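You operate a simulated robot arm through the tools that you are given. There is no shell and no other tool.

Carry out the task below with a simulated robot arm. There is one attempt and no reset: what you move stays moved.

Task
Slide the cream jar back, close it and put the pink bottle and silver tin on the white tray.
Fine: the jar goes beside the pink jar. Set down upright: what you pick out.

It is judged by the outcome, as a careful person would: the job done as asked, and still so three seconds after it is handed in. It fails if anything else is knocked over, pushed out of place, dropped, spilled or broken.

Robot
A 6-joint arm with a two-finger parallel gripper, fixed in place. Base frame: the origin is at the foot of the arm, x ahead of it, y to its left, z up. Readings come in m, rad, newtons and seconds.
With the tool pointing down near the work surface it reaches from about 0.34 to 0.82 m from the base axis. Its first joint turns from -2.897 to 2.897 rad. Payload 3.91 kg.
The tool frame sits at the grasp point between the pads (the TCP): z along the fingers, y along the line on which they close. The tips reach 0.03 m beyond it. The gripper opens to 0.11 m. The fingers are 0.02 m wide and 0.01 m thick; the gripper's body (0.048 by 0.112 m) begins 0.055 m behind the TCP.
Orientation is told as [roll, pitch, yaw] about the base's x, y, z axes, in that order, counted from this pose: with the fingers straight down and closing along the base's y, the tool's x points along the base's -x, its y along +y and its z along -z.

Tools
- The arm moves only by the tool step_arm. Its arguments are lists of equal length, an entry for each row: "claw": the opening, from 0 (shut) to 1 (fully open); "offset": the shift along the tool's x, y, z in m, a list of three; "dr": the turn, a rotation vector about the tool's x, y, z in rad, a list of three. In form: {"claw": [claw, ...], "offset": [[dx, dy, dz], ...], "dr": [[rx, ry, rz], ...]}. A call has 1 to 20 rows; each row shifts and turns the commanded pose from where the row before left it, along the tool's axes as they then stand. A row lasts 0.2 s, in which the tool goes at most 0.05 m and 0.15 rad; a call with a longer step from one row to the next is refused whole, and so is a gripper value outside its range. Where a pose cannot be reached the arm comes as near as it can. A force on the tool above 40 N (or 10 N above the force at the start of the call, whichever is more), or a blocked arm, ends the call early, and 0.2 s more pass. The fingers move at their own pace (about 0.045 m/s each) and stop on an object; they squeeze with about 32 N. The grip force told is the motor's: it shows also when the fingers shut on nothing. Time passes only in rows, and 0.2 s behind the last, so rows that do not move let the fingers close. The reply holds the time, the measured pose of the TCP, the force on the tool along the base axes, the opening and the grip force, in the units named above and with some noise, with the torque about the TCP (base axes, N m) and any sound that the robot's microphone picked up.
- Cameras (640 x 400 px; columns grow to the right, rows downward): "scene" is fixed at [0.2216, 0.6499, 1.4706]; the picture's right is [-0.75, -0.66, 0.00], its down [-0.52, 0.60, -0.60] and it looks along [0.39, -0.45, -0.80] (base axes); focal length 321 px, centre (320, 200). "wrist" rides on the gripper at [0.077, 0.007, -0.114] in the tool frame; the picture's right is [-0.09, 1.00, 0.00], its down [-0.80, -0.07, -0.59] and it looks along [-0.59, -0.05, 0.80] (tool axes); focal length 270 px, centre (320, 200). There is no depth. A picture from a camera that has moved, and an enlarged one, comes with that camera's place and axes in the base frame and with its lens.
- capture(camera): a new picture of that camera. It takes no simulated time.
- lift_body(by): slides the trunk up (or, below 0, down) by that many m; the arm rides with it, the base frame stays. It gives what a move gives, with no picture.
- close_up(camera, box): a new picture of the part [left, top, right, bottom] of that camera's present view, enlarged. It takes no simulated time.
- hand_in(): hands the job in; it is judged then, once.

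Places have to be worked out from the pictures, the camera data and where the tool is seen. Open the gripper and draw the arm clear of the work before you hand the job in, unless the task says otherwise.

The tools are called after "Call:" as a command line: name --argument value ..., lists and objects as JSON in quotes. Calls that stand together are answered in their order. step_arm: Moves the arm, as the interface text tells. Its arguments: {"type":"object","properties":{"claw":{"type":"array"},"offset":{"type":"array"},"dr":{"type":"array"}},"required":["claw","offset","dr"]} The other tools are called the same way: lift_body (by) slides the trunk up or down; capture (camera) takes a picture; close_up (camera, box) takes an enlarged picture of a part of a camera's view; hand_in () hands the job in.

At the start:

```text
time_s: 0.0
position: [0.4327, 0.2654, 1.0804]
orientation: [0.0, -0.001, 0.002]
contact_force: [0.0, -0.4, -0.4]
torque: [0.0, 0.0, 0.01]
opening: 0.11
grasp_force: 0.1
trunk travel left (down, up): [-0.5, 0.11]
```

scene: 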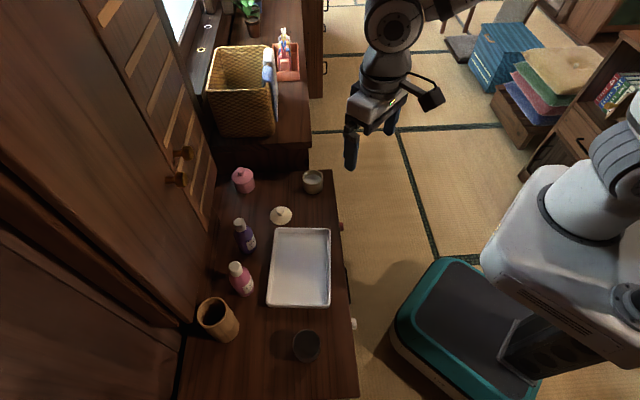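
wrist: 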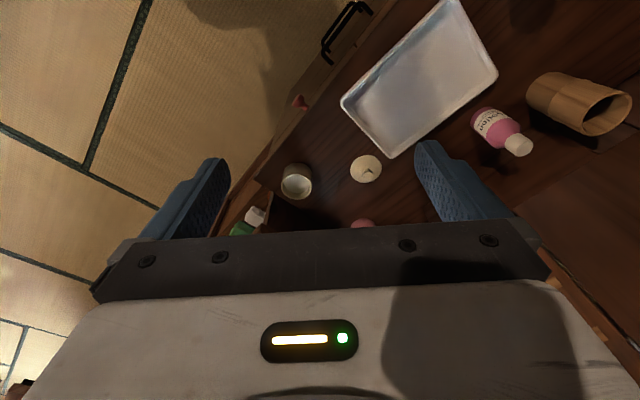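

I'll start by looking closely at the work area from both cameras.

Call:
close_up --camera "scene" --box '[170, 150, 370, 275]'

Call:
close_up --camera "scene" --box '[170, 255, 370, 380]'

Call:
close_up --camera "wrist" --box '[220, 0, 640, 260]'

```text
3.20 times, centred on (270, 212) of scene
camera zoom: at [0.2216, 0.6499, 1.4706], right [-0.75, -0.66, 0.0], down [-0.52, 0.6, -0.6], along [0.39, -0.45, -0.8], focal length 1026 px, centre (480, 160)
```

zoom: 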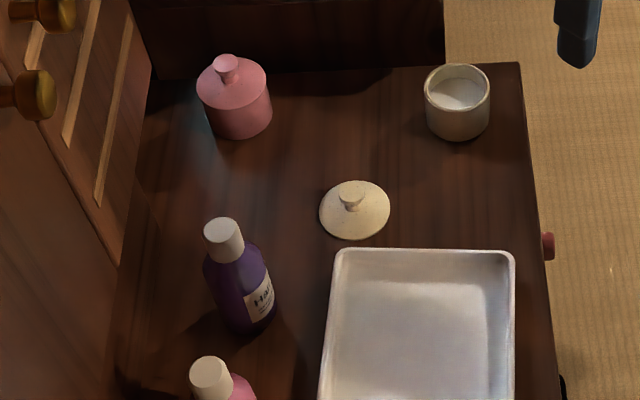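

```text
3.20 times, centred on (270, 318) of scene
camera zoom: at [0.2216, 0.6499, 1.4706], right [-0.75, -0.66, 0.0], down [-0.52, 0.6, -0.6], along [0.39, -0.45, -0.8], focal length 1026 px, centre (480, -176)
```

zoom: 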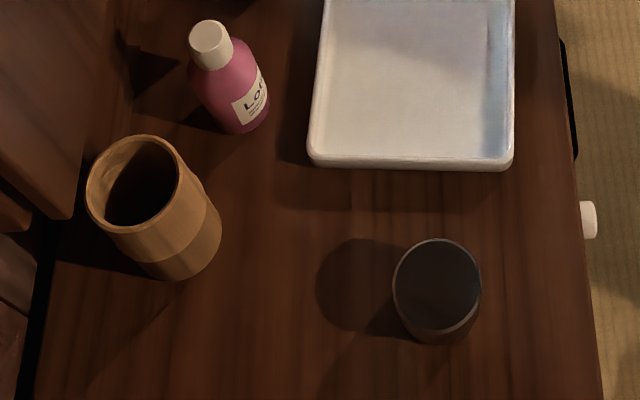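

```text
1.52 times, centred on (430, 130) of wrist
camera zoom: at [0.3557, 0.2716, 1.1949], right [0.09, 1.0, 0.0], down [0.8, -0.07, 0.59], along [0.59, -0.05, -0.8], focal length 412 px, centre (152, 307)
```

zoom: 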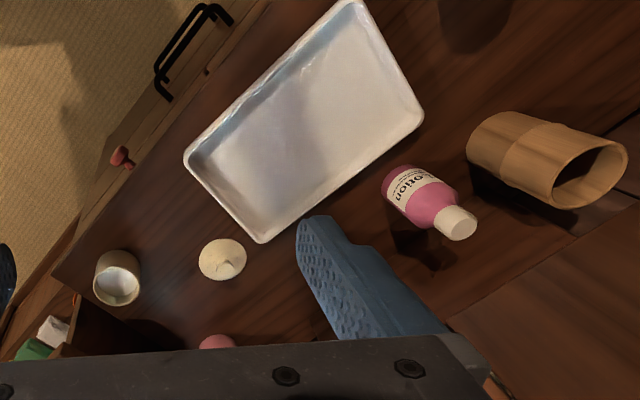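

The silver tin isn't obvious; let me zoom on the dark cylinder, the bamboo cup, the basket and the red box.

Call:
close_up --camera "scene" --box '[274, 320, 338, 370]'

Call:
close_up --camera "scene" --box '[180, 280, 260, 350]'

Call:
close_up --camera "scene" --box '[190, 10, 340, 150]'

Call:
close_up --camera "scene" --box '[300, 200, 380, 350]'

```text
8.00 times, centred on (306, 345) of scene
camera zoom: at [0.2216, 0.6499, 1.4706], right [-0.75, -0.66, 0.0], down [-0.52, 0.6, -0.6], along [0.39, -0.45, -0.8], focal length 2566 px, centre (432, -960)
```

zoom: 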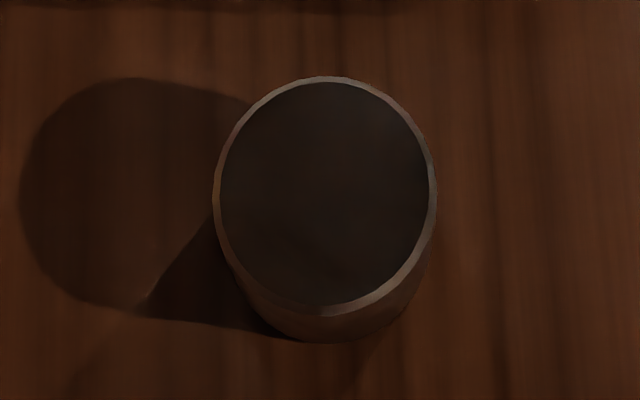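

```text
5.71 times, centred on (220, 315) of scene
camera zoom: at [0.2216, 0.6499, 1.4706], right [-0.75, -0.66, 0.0], down [-0.52, 0.6, -0.6], along [0.39, -0.45, -0.8], focal length 1833 px, centre (891, -457)
```

zoom: 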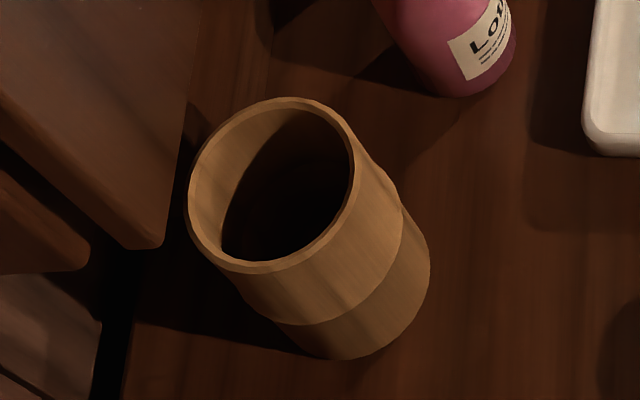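

```text
2.86 times, centred on (265, 80) of scene
camera zoom: at [0.2216, 0.6499, 1.4706], right [-0.75, -0.66, 0.0], down [-0.52, 0.6, -0.6], along [0.39, -0.45, -0.8], focal length 916 px, centre (477, 543)
```

zoom: 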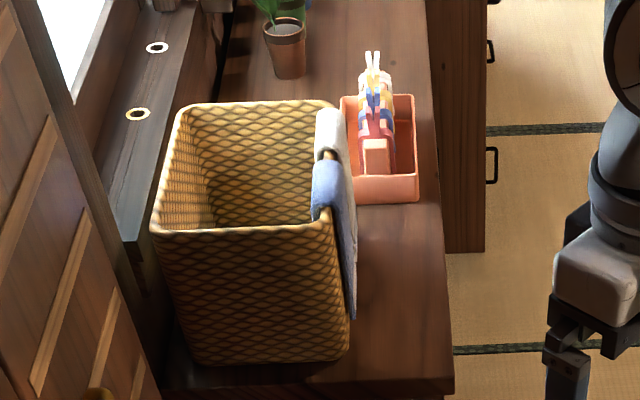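

```text
2.67 times, centred on (340, 275) of scene
camera zoom: at [0.2216, 0.6499, 1.4706], right [-0.75, -0.66, 0.0], down [-0.52, 0.6, -0.6], along [0.39, -0.45, -0.8], focal length 855 px, centre (267, 0)
```

zoom: 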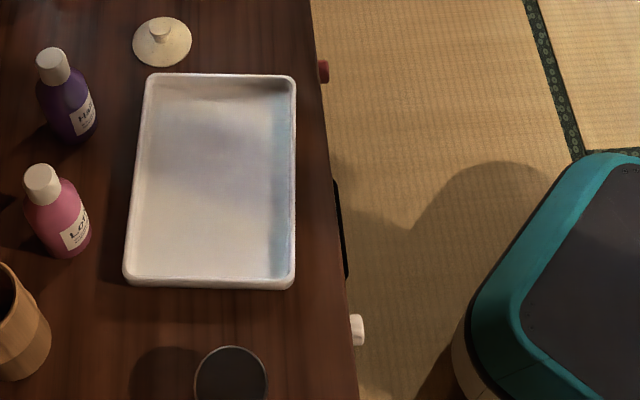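

Table top seems at z≈0.71, with the dark cylinder around (0.35, 0.55). I'll shift slightly and yaw the tool so the wrist camera looks toward +y to inspect it.

Call:
step_arm --claw '[1, 1, 1, 1, 1, 1, 1, 1, 1, 1, 1, 1]' --offset '[[0.036, 0.017, 0], [0.036, 0.017, 0], [0, 0, 0], [0, 0, 0], [0, 0, 0], [0, 0, 0], [0, 0, 0], [0, 0, 0], [0, 0, 0], [0, 0, 0], [0, 0, 0], [0, 0, 0]]' --dr '[[0, 0, 0], [0, 0, 0], [0, 0, -0.15], [0, 0, -0.15], [0, 0, -0.15], [0, 0, -0.15], [0, 0, -0.15], [0, 0, -0.15], [0, 0, -0.15], [0, 0, -0.15], [0, 0, -0.15], [0, 0, -0.15]]'

Call:
capture --camera "wrist"

Call:
capture --camera "scene"

```text
time_s: 2.6
position: [0.3616, 0.2991, 1.0784]
orientation: [0.0, 0.0, 1.501]
contact_force: [-0.7, 0.3, -0.4]
torque: [0.0, 0.03, 0.0]
opening: 0.1099
grasp_force: 0.1
trunk travel left (down, up): [-0.5, 0.11]
```

```text
taken
camera wrist: at [0.3488, 0.2227, 1.1948], right [-0.99, 0.16, 0.0], down [0.13, 0.79, 0.59], along [0.09, 0.59, -0.8], focal length 270 px, centre (320, 200)
```

wrist: 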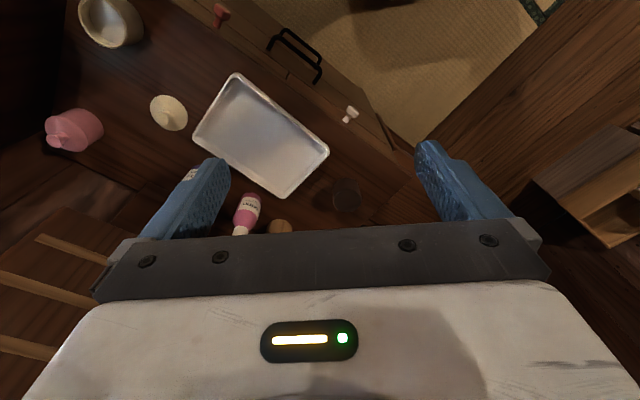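

```text
taken
```

scene: 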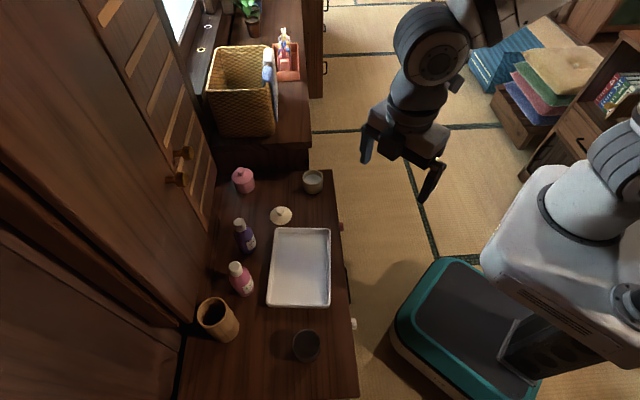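

The dark disc is in view at about (345,197); I'll enlarge it.

Call:
close_up --camera "wrist" --box '[290, 165, 400, 235]'

Call:
close_up --camera "wrist" --box '[190, 0, 430, 150]'

Call:
close_up --camera "wrist" --box '[30, 0, 270, 150]'

```text
5.71 times, centred on (345, 200) of wrist
camera zoom: at [0.3488, 0.2227, 1.1948], right [-0.99, 0.16, 0.0], down [0.13, 0.79, 0.59], along [0.09, 0.59, -0.8], focal length 1544 px, centre (177, 200)
```

zoom: 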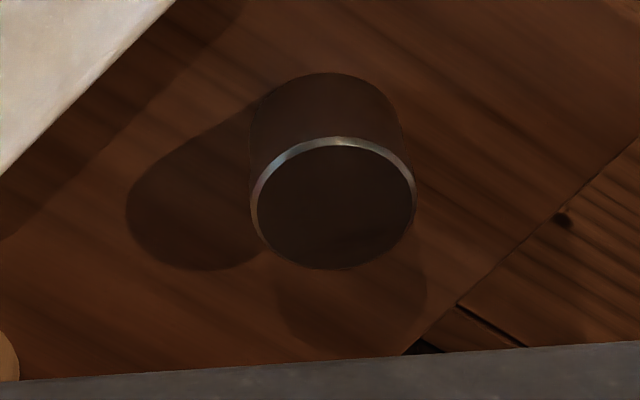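

```text
2.67 times, centred on (310, 75) of wrist
camera zoom: at [0.3488, 0.2227, 1.1948], right [-0.99, 0.16, 0.0], down [0.13, 0.79, 0.59], along [0.09, 0.59, -0.8], focal length 721 px, centre (347, 533)
```

zoom: 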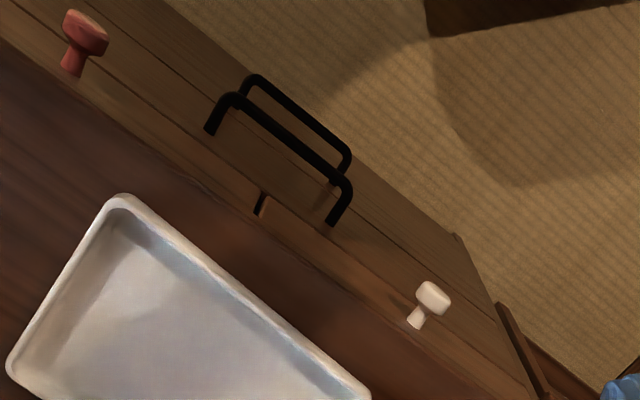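

```text
2.67 times, centred on (150, 75) of wrist
camera zoom: at [0.3488, 0.2227, 1.1948], right [-0.99, 0.16, 0.0], down [0.13, 0.79, 0.59], along [0.09, 0.59, -0.8], focal length 721 px, centre (773, 533)
```

zoom: 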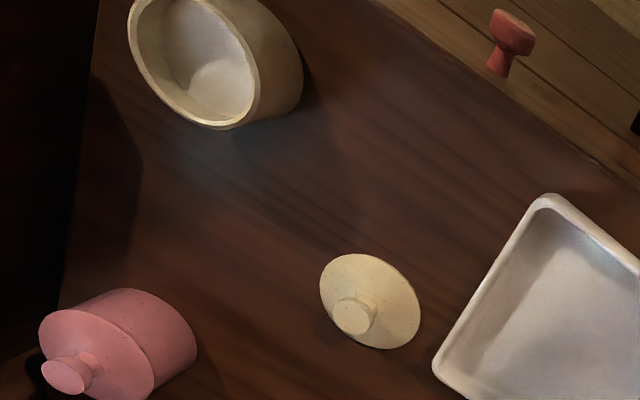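

It looks like a metallic cylinder (specular rim, sides mirroring the wood), at about (0.345, 0.549), top z≈0.764. I'll move closer to identify it properly.

Call:
step_arm --claw '[1, 1, 1, 1, 1, 1]' --offset '[[-0.029, 0.003, 0.038], [-0.029, 0.003, 0.038], [-0.029, 0.003, 0.038], [-0.029, 0.003, 0.038], [-0.029, 0.003, 0.038], [-0.029, 0.003, 0.038]]' --dr '[[0, 0, 0], [0, 0, 0], [0, 0, 0], [0, 0, 0], [0, 0, 0], [0, 0, 0]]'

Call:
capture --camera "wrist"

Call:
capture --camera "scene"

```text
time_s: 4.0
position: [0.3588, 0.4727, 0.851]
orientation: [0.0, -0.001, 1.499]
contact_force: [-0.7, -0.3, -0.2]
torque: [0.0, 0.0, -0.01]
opening: 0.11
grasp_force: 0.0
trunk travel left (down, up): [-0.5, 0.11]
```

```text
taken
camera wrist: at [0.3457, 0.396, 0.9649], right [-0.99, 0.16, 0.0], down [0.13, 0.79, 0.59], along [0.09, 0.59, -0.8], focal length 270 px, centre (320, 200)
```

wrist: 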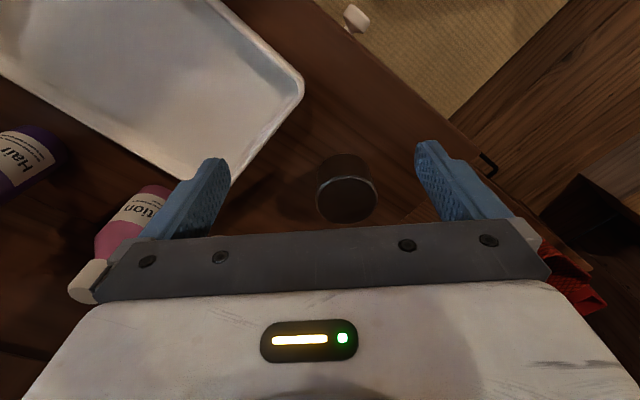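

```text
taken
```

scene: 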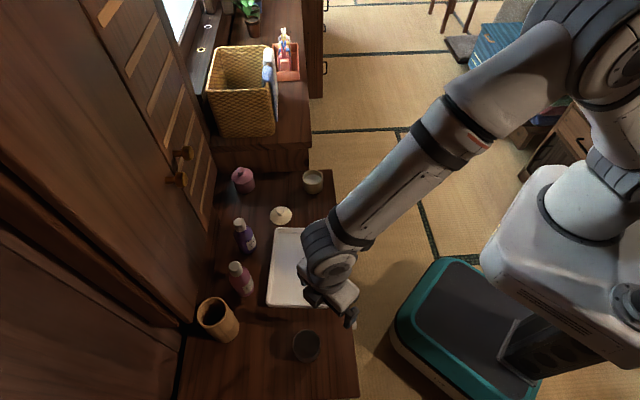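

Call:
close_up --camera "wrist" --box '[290, 140, 402, 225]'

Call:
close_up --camera "wrist" --box '[400, 100, 640, 320]'

```text
4.71 times, centred on (346, 182) of wrist
camera zoom: at [0.3457, 0.396, 0.9649], right [-0.99, 0.16, 0.0], down [0.13, 0.79, 0.59], along [0.09, 0.59, -0.8], focal length 1272 px, centre (198, 282)
```

zoom: 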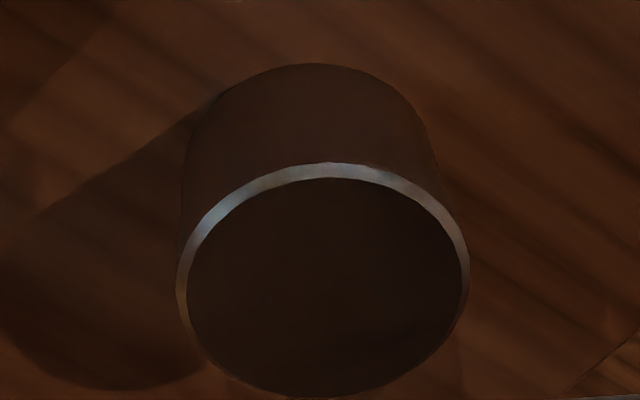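

```text
1.82 times, centred on (520, 210) of wrist
camera zoom: at [0.3457, 0.396, 0.9649], right [-0.99, 0.16, 0.0], down [0.13, 0.79, 0.59], along [0.09, 0.59, -0.8], focal length 491 px, centre (-44, 182)
```

zoom: 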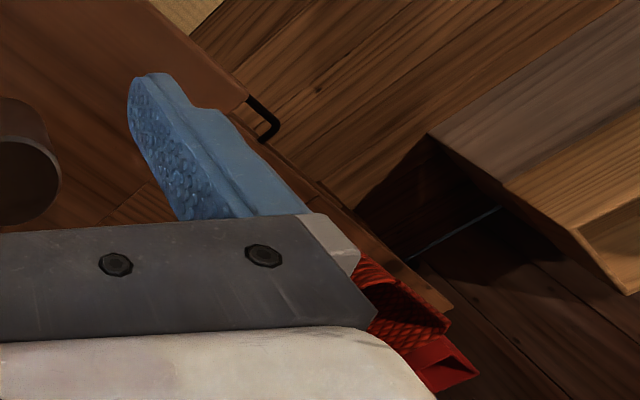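

The cylinder is a mirror-like metal tin with a bevelled rim – that's the silver tin (Ø≈0.058, top z≈0.764). I'll move above it, yaw to about 0.70 (closing along the tray's long axis) and check.

Call:
step_arm --claw '[1, 1, 1, 1, 1, 1, 1, 1]' --offset '[[-0.0375, 0.01025, 0], [-0.0375, 0.01025, 0], [0, 0, 0], [0, 0, 0], [0, 0, 0], [0, 0, 0], [0, 0, 0], [0, 0, 0]]' --dr '[[0, 0, 0], [0, 0, 0], [0, 0, 0.1332], [0, 0, 0.1332], [0, 0, 0.1332], [0, 0, 0.1332], [0, 0, 0.1332], [0, 0, 0.1332]]'

Call:
capture --camera "wrist"

Call:
capture --camera "scene"

```text
time_s: 5.8
position: [0.3406, 0.5498, 0.8533]
orientation: [0.0, -0.001, 0.698]
contact_force: [0.2, 1.2, -0.7]
torque: [0.0, 0.02, -0.02]
opening: 0.1102
grasp_force: 0.0
trunk travel left (down, up): [-0.5, 0.11]
```

```text
taken
camera wrist: at [0.2771, 0.5052, 0.9677], right [-0.57, 0.82, 0.0], down [0.66, 0.46, 0.59], along [0.49, 0.34, -0.8], focal length 270 px, centre (320, 200)
```

wrist: 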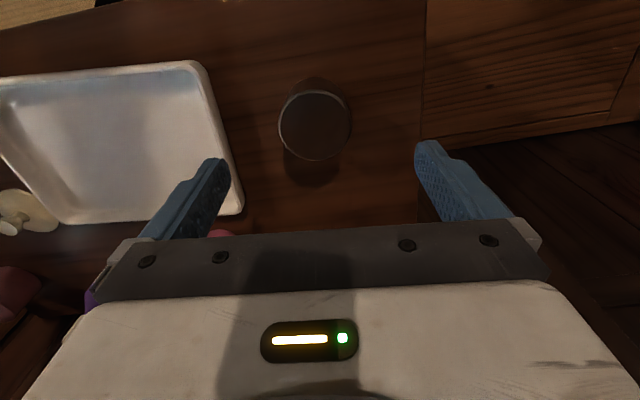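

```text
taken
```

scene: 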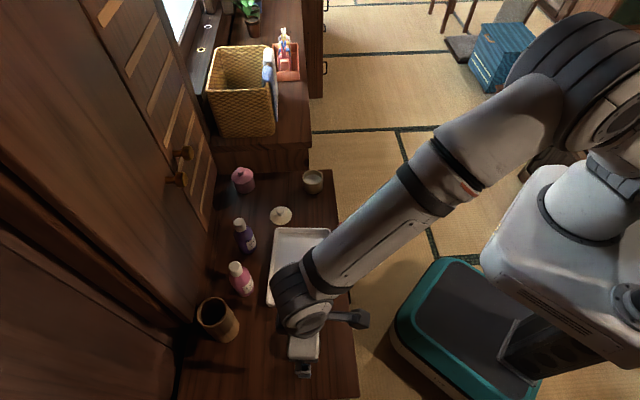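

The tin's centre re-measures at (0.344, 0.548). I'll centre over it and descend around it to TCP z≈0.757.

Call:
step_arm --claw '[1, 1, 1, 1, 1, 1]' --offset '[[-0.0014, -0.0036, 0.02], [0, 0, 0.03], [0, 0, 0.02], [0, 0, 0.014], [0, 0, 0.008], [0, 0, 0.004]]' --dr '[[0, 0, 0], [0, 0, 0], [0, 0, 0], [0, 0, 0], [0, 0, 0], [0, 0, 0]]'

Call:
capture --camera "wrist"

Call:
close_up --camera "scene" --box '[260, 300, 380, 390]'

```text
time_s: 7.2
position: [0.345, 0.5486, 0.756]
orientation: [-0.001, -0.001, 0.7]
contact_force: [-0.4, -0.3, 0.4]
torque: [0.01, -0.01, 0.0]
opening: 0.1101
grasp_force: 0.0
trunk travel left (down, up): [-0.5, 0.11]
```

```text
taken
camera wrist: at [0.2819, 0.5043, 0.8722], right [-0.57, 0.82, 0.0], down [0.66, 0.46, 0.59], along [0.49, 0.34, -0.8], focal length 270 px, centre (320, 200)
```

wrist: 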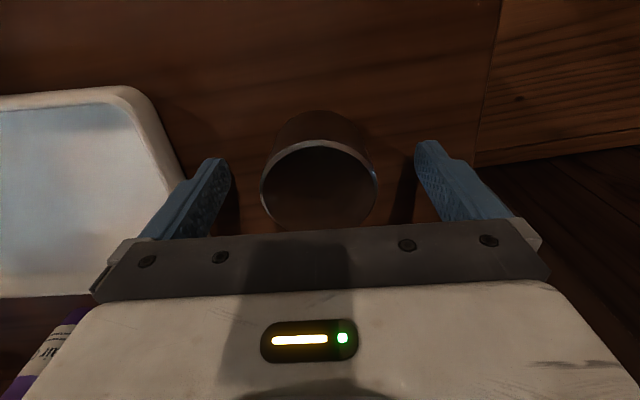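

```text
4.44 times, centred on (320, 345) of scene
camera zoom: at [0.2216, 0.6499, 1.4706], right [-0.75, -0.66, 0.0], down [-0.52, 0.6, -0.6], along [0.39, -0.45, -0.8], focal length 1426 px, centre (320, -444)
```

zoom: 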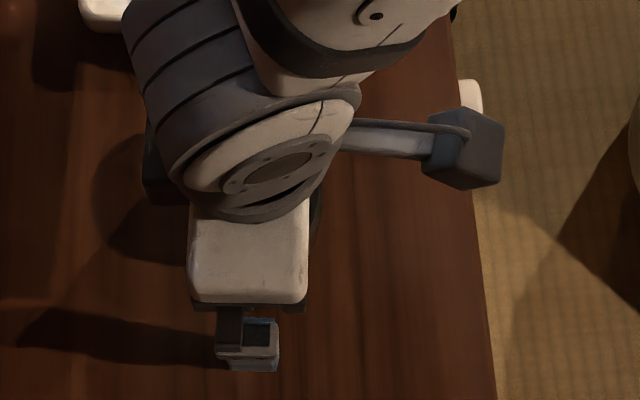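

The tin sits centred between the fingers. I'll lower a few more millimetres gently (sensing for table contact), then close.

Call:
step_arm --claw '[1, 1, 1]' --offset '[[0, 0, 0.003], [0, 0, 0.003], [0, 0, 0.0]]' --dr '[[0, 0, 0], [0, 0, 0], [0, 0, 0]]'

```text
time_s: 8.0
position: [0.3434, 0.5487, 0.7505]
orientation: [0.002, -0.001, 0.701]
contact_force: [0.0, -0.4, -0.9]
torque: [0.0, 0.04, 0.01]
opening: 0.11
grasp_force: 0.1
trunk travel left (down, up): [-0.5, 0.11]
```

No contact yet at tip z≈0.72; good depth. Closing on the tin.

Call:
step_arm --claw '[0.6, 0.45, 0.4, 0.4, 0.4, 0.4]' --offset '[[0, 0, 0], [0, 0, 0], [0, 0, 0], [0, 0, 0], [0, 0, 0], [0, 0, 0]]' --dr '[[0, 0, 0], [0, 0, 0], [0, 0, 0], [0, 0, 0], [0, 0, 0], [0, 0, 0]]'

```text
time_s: 9.4
position: [0.3445, 0.5484, 0.7502]
orientation: [0.001, 0.001, 0.7]
contact_force: [0.5, -0.4, 0.9]
torque: [0.0, 0.0, 0.02]
opening: 0.0563
grasp_force: 31.7
trunk travel left (down, up): [-0.5, 0.11]
```

Tin is gripped (0.056 m). I'll lift it, carry it above the near half of the tray (≈(0.458, 0.4535)), and yaw to about -0.87 so the fingers close across the tray's short side.

Call:
step_arm --claw '[0.4, 0.4, 0.4, 0.4, 0.4, 0.4, 0.4, 0.4, 0.4, 0.4, 0.4, 0.4, 0.4, 0.4, 0.4, 0.4, 0.4, 0.4, 0.4]' --offset '[[0, 0, -0.01], [0, 0, -0.03], [0, 0, -0.03], [-0.0064, -0.0364, 0], [-0.0064, -0.0364, 0], [-0.0064, -0.0364, 0], [-0.0064, -0.0364, 0], [0, 0, 0], [0, 0, 0], [0, 0, 0], [0, 0, 0], [0, 0, 0], [0, 0, 0], [0, 0, 0], [0, 0, 0], [0, 0, 0], [0, 0, 0], [0, 0, 0], [0, 0, 0]]' --dr '[[0, 0, 0], [0, 0, 0], [0, 0, 0], [0, 0, 0], [0, 0, 0], [0, 0, 0], [0, 0, 0], [0, 0, 0.1427], [0, 0, 0.1427], [0, 0, 0.1427], [0, 0, 0.1427], [0, 0, 0.1427], [0, 0, 0.1427], [0, 0, 0.1427], [0, 0, 0.1427], [0, 0, 0.1427], [0, 0, 0.1427], [0, 0, 0.1427], [0, 0, 0]]'

Call:
capture --camera "wrist"

Call:
capture --camera "scene"

```text
time_s: 13.4
position: [0.4573, 0.4543, 0.8184]
orientation: [0.0, 0.001, -0.871]
contact_force: [-0.1, -0.7, -0.3]
torque: [0.0, 0.02, 0.06]
opening: 0.0564
grasp_force: 32.1
trunk travel left (down, up): [-0.5, 0.11]
```

```text
taken
camera wrist: at [0.4132, 0.5167, 0.9342], right [0.82, 0.57, 0.0], down [0.46, -0.66, 0.59], along [0.34, -0.49, -0.8], focal length 270 px, centre (320, 200)
```

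wrist: 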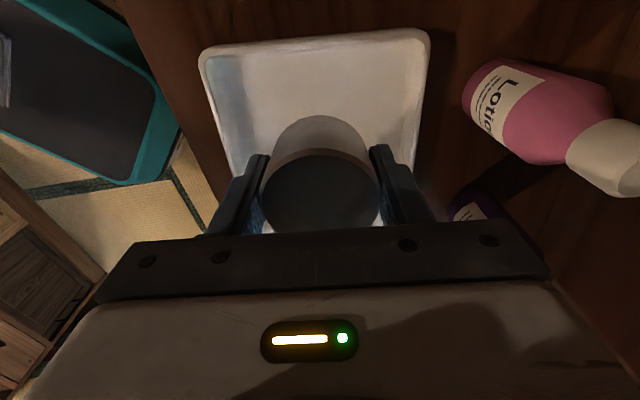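

```text
taken
```

scene: 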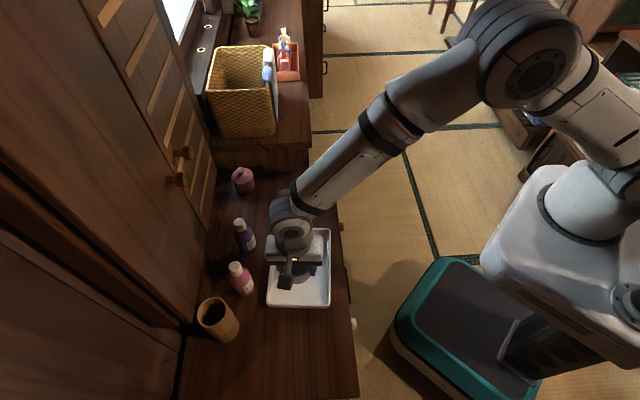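

The tin is centred across the tray and ~0.055 from its near end. Lowering to just above the floor, then small steps looking for contact.

Call:
step_arm --claw '[0.4, 0.4, 0.4, 0.4]' --offset '[[0, 0, 0.025], [0, 0, 0.02], [0, 0, 0.01], [0, 0, 0.003]]' --dr '[[0, 0, 0], [0, 0, 0], [0, 0, 0], [0, 0, 0]]'

Call:
capture --camera "wrist"

```text
time_s: 14.4
position: [0.4565, 0.4512, 0.7624]
orientation: [0.001, 0.002, -0.87]
contact_force: [-0.2, 0.7, -0.8]
torque: [0.02, -0.01, 0.03]
opening: 0.0561
grasp_force: 31.7
trunk travel left (down, up): [-0.5, 0.11]
```

```text
taken
camera wrist: at [0.412, 0.5149, 0.8757], right [0.82, 0.58, 0.0], down [0.46, -0.66, 0.59], along [0.34, -0.49, -0.8], focal length 270 px, centre (320, 200)
```

wrist: 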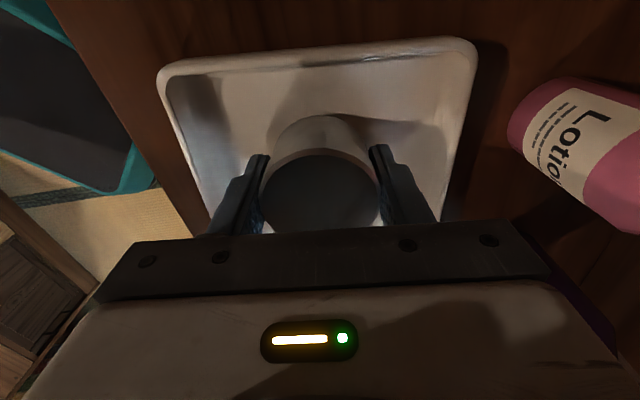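

Still clear of the floor. Continuing down in 2 mm steps.

Call:
step_arm --claw '[0.4, 0.4, 0.4, 0.4]' --offset '[[0, 0, 0.002], [0, 0, 0.002], [0, 0, 0.002], [0, 0, 0]]' --dr '[[0, 0, 0], [0, 0, 0], [0, 0, 0], [0, 0, 0]]'

```text
time_s: 15.4
position: [0.4563, 0.4536, 0.7567]
orientation: [0.001, 0.001, -0.87]
contact_force: [0.4, -0.4, 0.1]
torque: [0.03, 0.02, 0.0]
opening: 0.0563
grasp_force: 31.7
trunk travel left (down, up): [-0.5, 0.11]
```

Call:
step_arm --claw '[0.4, 0.4, 0.4]' --offset '[[0, 0, 0.0015], [0, 0, 0.0015], [0, 0, 0]]' --dr '[[0, 0, 0], [0, 0, 0], [0, 0, 0]]'

```text
time_s: 16.2
position: [0.4571, 0.4537, 0.7563]
orientation: [0.004, 0.0, -0.87]
contact_force: [-3.1, -0.3, 20.5]
torque: [-0.12, 0.23, 0.05]
opening: 0.0562
grasp_force: 32.1
trunk travel left (down, up): [-0.5, 0.11]
```

Contact (20 N): the tin is on the tray floor. I'll relieve slightly, open moderately and rise straight up.

Call:
step_arm --claw '[0.4, 0.5, 0.6, 0.68, 0.68, 0.68, 0.68, 0.68, 0.68]' --offset '[[0, 0, -0.0015], [0, 0, 0], [0, 0, 0], [0, 0, 0], [0, 0, 0], [0, 0, -0.01], [0, 0, -0.03], [0, 0, -0.04], [0, 0, -0.04]]' --dr '[[0, 0, 0], [0, 0, 0], [0, 0, 0], [0, 0, 0], [0, 0, 0], [0, 0, 0], [0, 0, 0], [0, 0, 0], [0, 0, 0]]'

Call:
capture --camera "wrist"

Call:
capture --camera "scene"

```text
time_s: 18.2
position: [0.4592, 0.4529, 0.8731]
orientation: [0.0, 0.001, -0.868]
contact_force: [-0.1, -0.3, -0.9]
torque: [-0.02, -0.01, 0.01]
opening: 0.0749
grasp_force: 0.0
trunk travel left (down, up): [-0.5, 0.11]
```

```text
taken
camera wrist: at [0.4131, 0.5162, 0.9882], right [0.82, 0.58, 0.0], down [0.46, -0.66, 0.59], along [0.34, -0.49, -0.8], focal length 270 px, centre (320, 200)
```

wrist: 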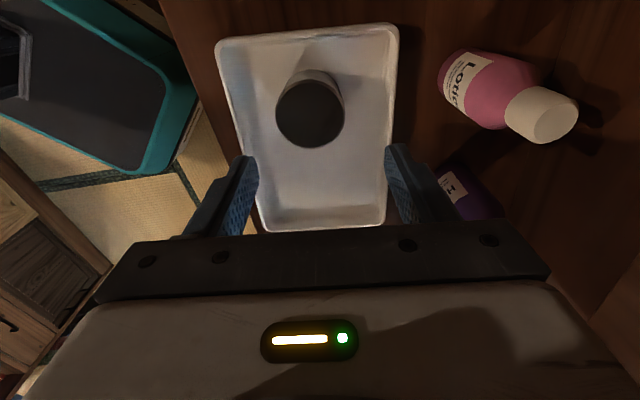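

```text
taken
```

scene: 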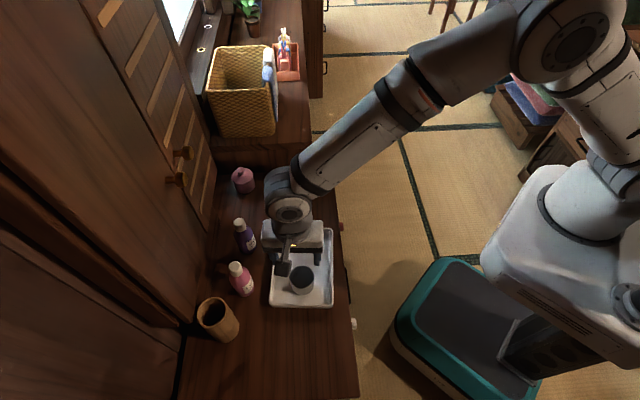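

Tin is on the tray upright. Checking whether the tray shifted, and measuring the bottle.

Call:
close_up --camera "scene" --box '[170, 255, 370, 380]'

Call:
close_up --camera "wrist" --box '[400, 20, 620, 240]'

Call:
close_up --camera "scene" --box '[210, 200, 290, 310]'

```text
3.20 times, centred on (270, 318) of scene
camera zoom: at [0.2216, 0.6499, 1.4706], right [-0.75, -0.66, 0.0], down [-0.52, 0.6, -0.6], along [0.39, -0.45, -0.8], focal length 1026 px, centre (480, -176)
```

zoom: 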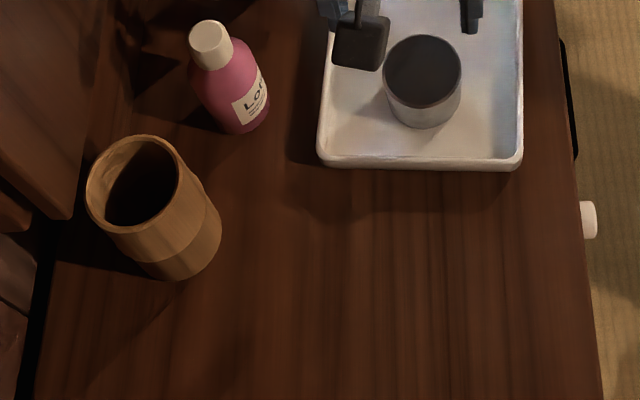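

```text
1.82 times, centred on (510, 130) of wrist
camera zoom: at [0.4131, 0.5162, 0.9882], right [0.82, 0.58, 0.0], down [0.46, -0.66, 0.59], along [0.34, -0.49, -0.8], focal length 491 px, centre (-26, 327)
```

zoom: 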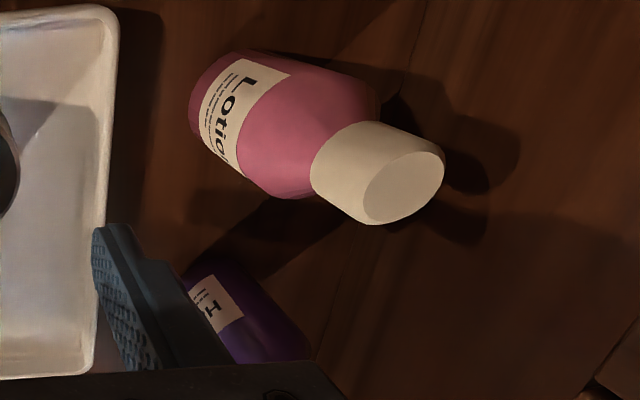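

```text
3.64 times, centred on (250, 255) of scene
camera zoom: at [0.2216, 0.6499, 1.4706], right [-0.75, -0.66, 0.0], down [-0.52, 0.6, -0.6], along [0.39, -0.45, -0.8], focal length 1166 px, centre (574, 0)
```

zoom: 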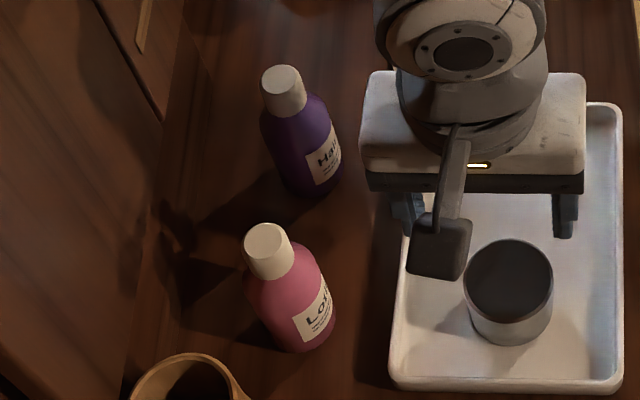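

The tray nudged only ~6 mm; I'll press less next time. The bottle axis is at about (0.547, 0.547), cap top z≈0.849. I'll rise, open fully and move above it.

Call:
step_arm --claw '[0.8, 1, 1, 1, 1, 1]' --offset '[[0, 0, -0.035], [0, 0, -0.01], [0.0037, 0.032, 0], [0.0037, 0.032, 0], [0.0037, 0.032, 0], [0.0037, 0.032, 0]]' --dr '[[0, 0, 0], [0, 0, 0], [0, 0, 0], [0, 0, 0], [0, 0, 0], [0, 0, 0]]'

Call:
capture --camera "wrist"

Call:
capture --camera "scene"

```text
time_s: 19.6
position: [0.5443, 0.5446, 0.9214]
orientation: [-0.005, -0.001, -0.87]
contact_force: [-14.8, -18.4, 0.6]
torque: [1.12, -0.88, -0.05]
opening: 0.0989
grasp_force: 0.1
trunk travel left (down, up): [-0.5, 0.11]
```

```text
taken
camera wrist: at [0.4996, 0.6071, 1.035], right [0.82, 0.57, 0.0], down [0.46, -0.66, 0.6], along [0.34, -0.49, -0.8], focal length 270 px, centre (320, 200)
```

wrist: 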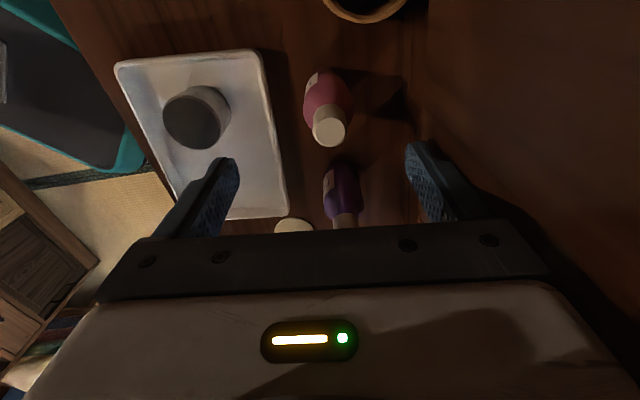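

```text
taken
```

scene: 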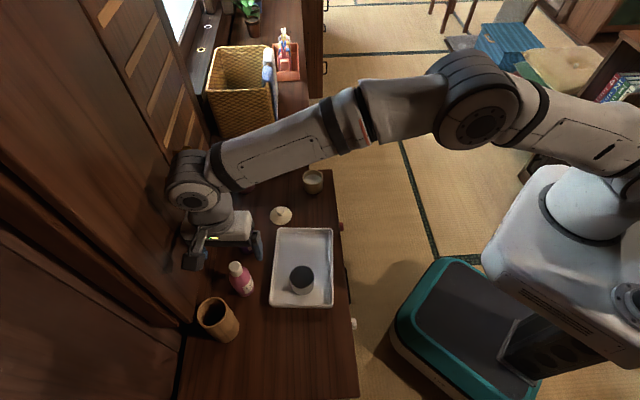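

The readings show ~24 N pushing back along the wall direction at body height: the gripper's side touched the wardrobe face. I'll back off toward the tray immediately and turn to yaw≈0.75 so the narrow side of the gripper faces the wardrobe.

Call:
step_arm --claw '[0.85, 0.85, 0.85, 0.85, 0.85, 0.85, 0.85, 0.85, 0.85, 0.85, 0.85, 0.85, 0.85, 0.85]' --offset '[[0, -0.03, 0], [0, -0.04, 0], [0, 0, 0], [0, 0, 0], [0, 0, 0], [0, 0, 0], [0, 0, 0], [0, 0, 0], [0, 0, 0], [0, 0, 0], [0, 0, 0], [0, 0, 0], [0, 0, 0], [0, 0, 0]]' --dr '[[0, 0, 0], [0, 0, 0], [0, 0, -0.147], [0, 0, -0.147], [0, 0, -0.147], [0, 0, -0.147], [0, 0, -0.147], [0, 0, -0.147], [0, 0, -0.147], [0, 0, -0.147], [0, 0, -0.147], [0, 0, -0.147], [0, 0, -0.147], [0, 0, 0]]'

Call:
capture --camera "wrist"

Call:
capture --camera "scene"

```text
time_s: 22.6
position: [0.4917, 0.4995, 0.9202]
orientation: [0.0, 0.0, 0.747]
contact_force: [-0.2, 0.2, 0.0]
torque: [0.04, 0.01, 0.04]
opening: 0.0936
grasp_force: 0.0
trunk travel left (down, up): [-0.5, 0.11]
```

```text
taken
camera wrist: at [0.4305, 0.4531, 1.0343], right [-0.61, 0.79, 0.0], down [0.64, 0.49, 0.59], along [0.47, 0.36, -0.8], focal length 270 px, centre (320, 200)
```

wrist: 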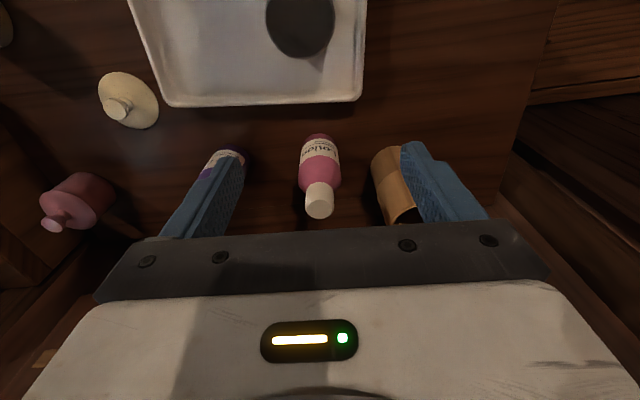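

```text
taken
```

scene: 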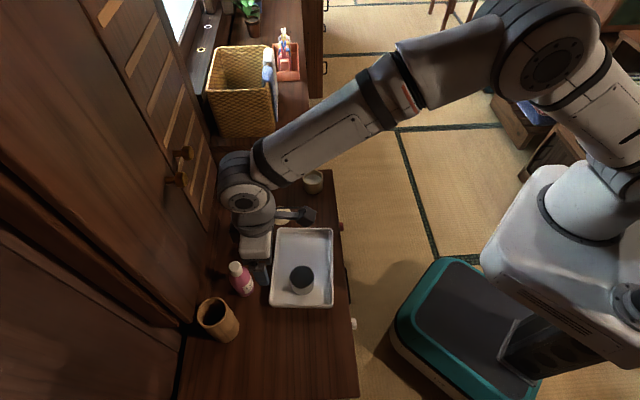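

The bottle is centred between the fingers laterally; it needs ~0.068 m forward. Moving over it at safe height and checking the force.

Call:
step_arm --claw '[0.85, 0.85, 0.85, 0.85]' --offset '[[-0.024, -0.001, 0], [-0.023, -0.001, 0], [-0.021, -0.001, 0], [0, 0, 0]]' --dr '[[0, 0, 0], [0, 0, 0], [0, 0, 0], [0, 0, 0]]'

Call:
capture --camera "wrist"

Call:
capture --camera "scene"

```text
time_s: 23.6
position: [0.5431, 0.5457, 0.9195]
orientation: [0.0, 0.001, 0.747]
contact_force: [0.8, -0.2, 0.4]
torque: [0.0, 0.0, 0.0]
opening: 0.0935
grasp_force: 0.0
trunk travel left (down, up): [-0.5, 0.11]
```

```text
taken
camera wrist: at [0.4824, 0.4997, 1.0343], right [-0.61, 0.79, 0.0], down [0.64, 0.49, 0.59], along [0.47, 0.36, -0.8], focal length 270 px, centre (320, 200)
```

wrist: 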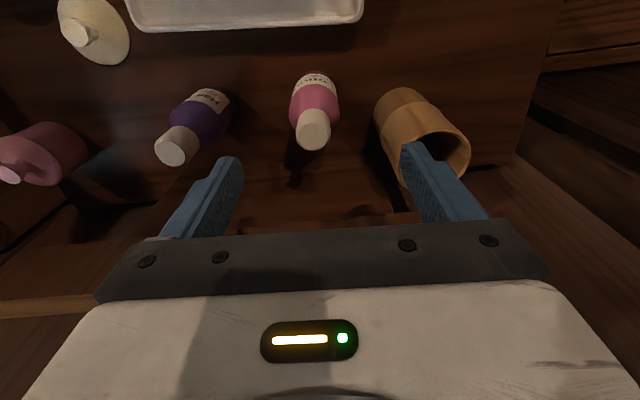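

```text
taken
```

scene: 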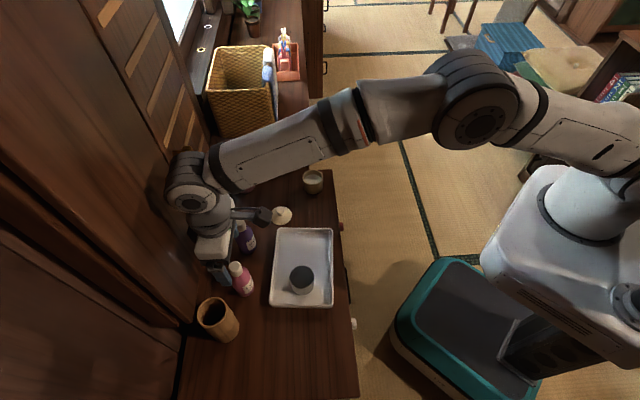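

No contact here. Bottle offset is about -3 mm in tool y, -2 mm in tool x; clearances to the cup and purple bottle are ~17–24 mm. Descending gradually.

Call:
step_arm --claw '[0.85, 0.85, 0.85, 0.85, 0.85, 0.85]' --offset '[[-0.002, -0.003, 0.015], [0, 0, 0.02], [0, 0, 0.02], [0, 0, 0.02], [0, 0, 0.02], [0, 0, 0]]' --dr '[[0, 0, 0], [0, 0, 0], [0, 0, 0], [0, 0, 0], [0, 0, 0], [0, 0, 0]]'

Call:
capture --camera "wrist"

Call:
close_up --camera "scene" --box '[150, 140, 310, 310]'

```text
time_s: 25.0
position: [0.5476, 0.5413, 0.8253]
orientation: [0.001, 0.0, 0.747]
contact_force: [0.2, 0.3, -0.6]
torque: [-0.06, 0.0, 0.02]
opening: 0.0935
grasp_force: 0.0
trunk travel left (down, up): [-0.5, 0.11]
```

```text
taken
camera wrist: at [0.486, 0.4953, 0.9395], right [-0.61, 0.79, 0.0], down [0.64, 0.49, 0.59], along [0.47, 0.36, -0.8], focal length 270 px, centre (320, 200)
```

wrist: 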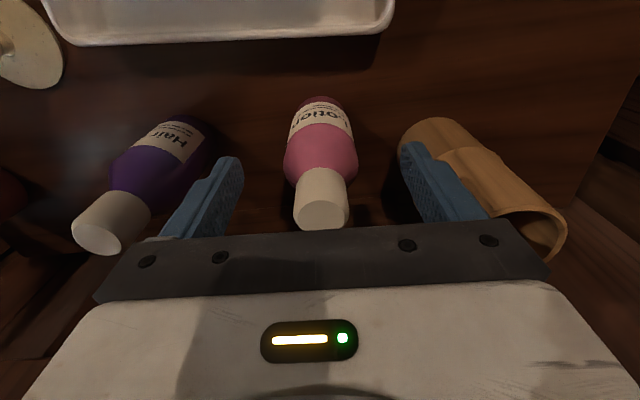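

```text
2.35 times, centred on (230, 225) of scene
camera zoom: at [0.2216, 0.6499, 1.4706], right [-0.75, -0.66, 0.0], down [-0.52, 0.6, -0.6], along [0.39, -0.45, -0.8], focal length 755 px, centre (532, 141)
```

zoom: 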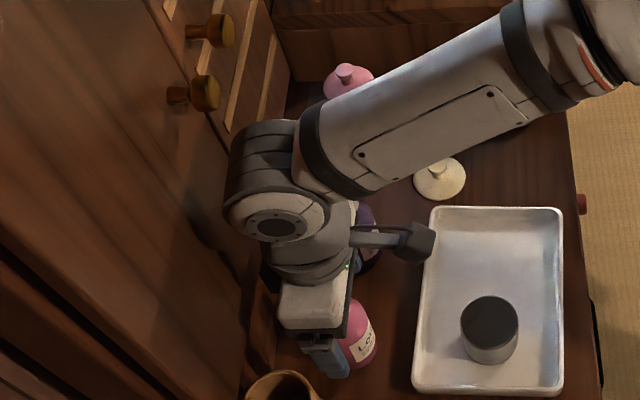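

The cap is laterally centred; it's ~4 mm further forward. I'll nudge forward, descend to TCP z≈0.803 (palm stays above the cap) and close.

Call:
step_arm --claw '[0.85, 0.85, 0.85, 0.7, 0.55, 0.45, 0.4, 0.4, 0.4, 0.4]' --offset '[[-0.004, 0, 0.01], [0, 0, 0.008], [0, 0, 0.004], [0, 0, 0], [0, 0, 0], [0, 0, 0], [0, 0, 0], [0, 0, 0], [0, 0, 0], [0, 0, 0]]' --dr '[[0, 0, 0], [0, 0, 0], [0, 0, 0], [0, 0, 0], [0, 0, 0], [0, 0, 0], [0, 0, 0], [0, 0, 0], [0, 0, 0], [0, 0, 0]]'

Call:
capture --camera "wrist"

```text
time_s: 27.2
position: [0.5511, 0.5472, 0.8034]
orientation: [0.0, -0.001, 0.745]
contact_force: [0.0, -0.4, 0.3]
torque: [-0.08, -0.07, 0.0]
opening: 0.0454
grasp_force: 9.7
trunk travel left (down, up): [-0.5, 0.11]
```

```text
taken
camera wrist: at [0.4894, 0.4994, 0.9177], right [-0.61, 0.79, 0.0], down [0.64, 0.49, 0.59], along [0.47, 0.36, -0.8], focal length 270 px, centre (320, 200)
```

wrist: 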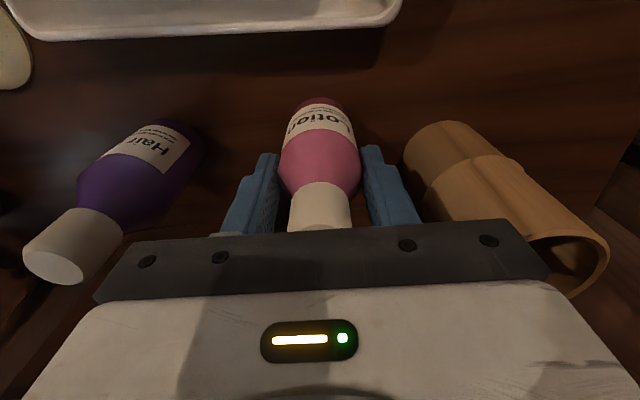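

Opening reads 0.0454 with light force since the commanded opening is nearly reached; I'll command tighter to get a full squeeze.

Call:
step_arm --claw '[0.3, 0.2, 0.2, 0.2]' --offset '[[0, 0, 0], [0, 0, 0], [0, 0, 0], [0, 0, 0]]' --dr '[[0, 0, 0], [0, 0, 0], [0, 0, 0], [0, 0, 0]]'

Call:
close_up --camera "wrist" --box '[210, 80, 430, 240]'

```text
time_s: 28.2
position: [0.5501, 0.5473, 0.8046]
orientation: [-0.001, 0.001, 0.747]
contact_force: [-0.6, 0.2, 0.8]
torque: [0.08, 0.04, 0.02]
opening: 0.0449
grasp_force: 32.2
trunk travel left (down, up): [-0.5, 0.11]
```

```text
2.50 times, centred on (320, 160) of wrist
camera zoom: at [0.4893, 0.4995, 0.9177], right [-0.61, 0.79, 0.0], down [0.64, 0.49, 0.59], along [0.47, 0.36, -0.8], focal length 676 px, centre (320, 300)
```

zoom: 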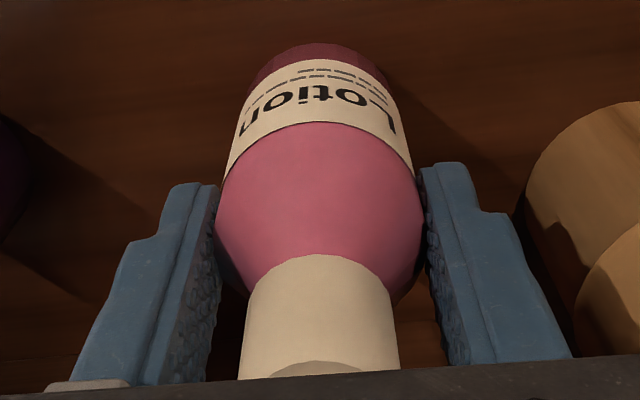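

The grip is just under the shoulder; a few mm lower would be firmer. I'll reopen slightly, lower 5 mm with force watch, and regrip.

Call:
step_arm --claw '[0.5, 0.58, 0.58, 0.58, 0.58, 0.58]' --offset '[[0, 0, 0], [0, 0, 0], [0, 0, 0.002], [0, 0, 0.002], [0, 0, 0.002], [0, 0, 0]]' --dr '[[0, 0, 0], [0, 0, 0], [0, 0, 0], [0, 0, 0], [0, 0, 0], [0, 0, 0]]'

```text
time_s: 29.6
position: [0.5501, 0.5492, 0.7979]
orientation: [0.002, 0.0, 0.749]
contact_force: [0.5, -0.4, 0.4]
torque: [0.03, 0.0, 0.0]
opening: 0.0638
grasp_force: 0.1
trunk travel left (down, up): [-0.5, 0.11]
```

No palm contact at z=0.798. Closing firmly.

Call:
step_arm --claw '[0.45, 0.35, 0.25, 0.2, 0.2, 0.2]' --offset '[[0, 0, 0], [0, 0, 0], [0, 0, 0], [0, 0, 0], [0, 0, 0], [0, 0, 0]]' --dr '[[0, 0, 0], [0, 0, 0], [0, 0, 0], [0, 0, 0], [0, 0, 0], [0, 0, 0]]'

Call:
close_up --camera "wrist" --box '[210, 80, 430, 240]'

```text
time_s: 31.0
position: [0.5503, 0.5494, 0.7968]
orientation: [-0.002, 0.002, 0.748]
contact_force: [1.2, 0.4, 0.7]
torque: [0.05, 0.05, 0.02]
opening: 0.045
grasp_force: 32.0
trunk travel left (down, up): [-0.5, 0.11]
```

```text
2.50 times, centred on (320, 160) of wrist
camera zoom: at [0.4888, 0.5011, 0.9121], right [-0.61, 0.79, 0.0], down [0.64, 0.49, 0.59], along [0.47, 0.36, -0.8], focal length 676 px, centre (320, 300)
```

zoom: 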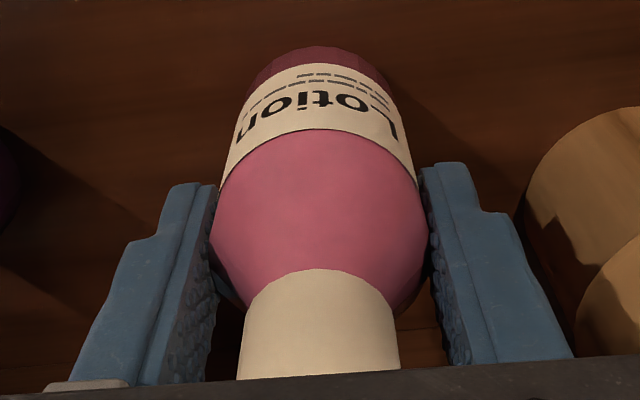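

Firm grip at 0.045 m. Lifting straight up ~85 mm, then checking the bottle hangs upright.

Call:
step_arm --claw '[0.2, 0.2, 0.2, 0.2, 0.2]' --offset '[[0, 0, -0.01], [0, 0, -0.02], [0, 0, -0.025], [0, 0, -0.025], [0, 0, 0]]' --dr '[[0, 0, 0], [0, 0, 0], [0, 0, 0], [0, 0, 0], [0, 0, 0]]'

Call:
capture --camera "wrist"

Call:
capture --camera "scene"

```text
time_s: 32.2
position: [0.5497, 0.5472, 0.8765]
orientation: [0.0, 0.001, 0.748]
contact_force: [-1.2, -0.4, -2.6]
torque: [-0.01, 0.02, 0.04]
opening: 0.045
grasp_force: 32.2
trunk travel left (down, up): [-0.5, 0.11]
```

```text
taken
camera wrist: at [0.4877, 0.5011, 0.9913], right [-0.61, 0.79, 0.0], down [0.64, 0.49, 0.59], along [0.47, 0.36, -0.8], focal length 270 px, centre (320, 200)
```

wrist: 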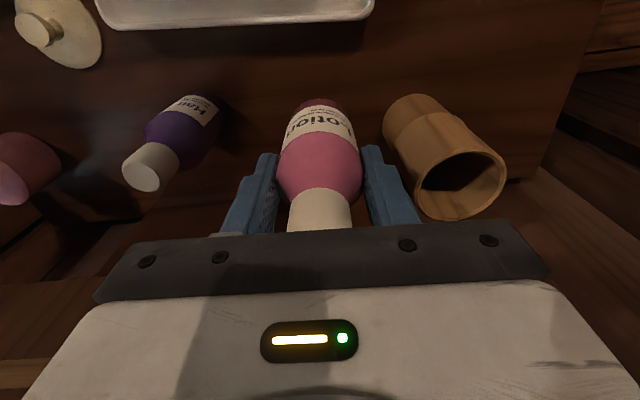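

```text
taken
```

scene: 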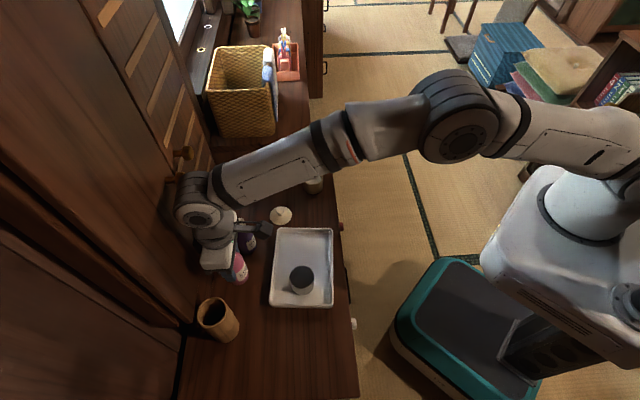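

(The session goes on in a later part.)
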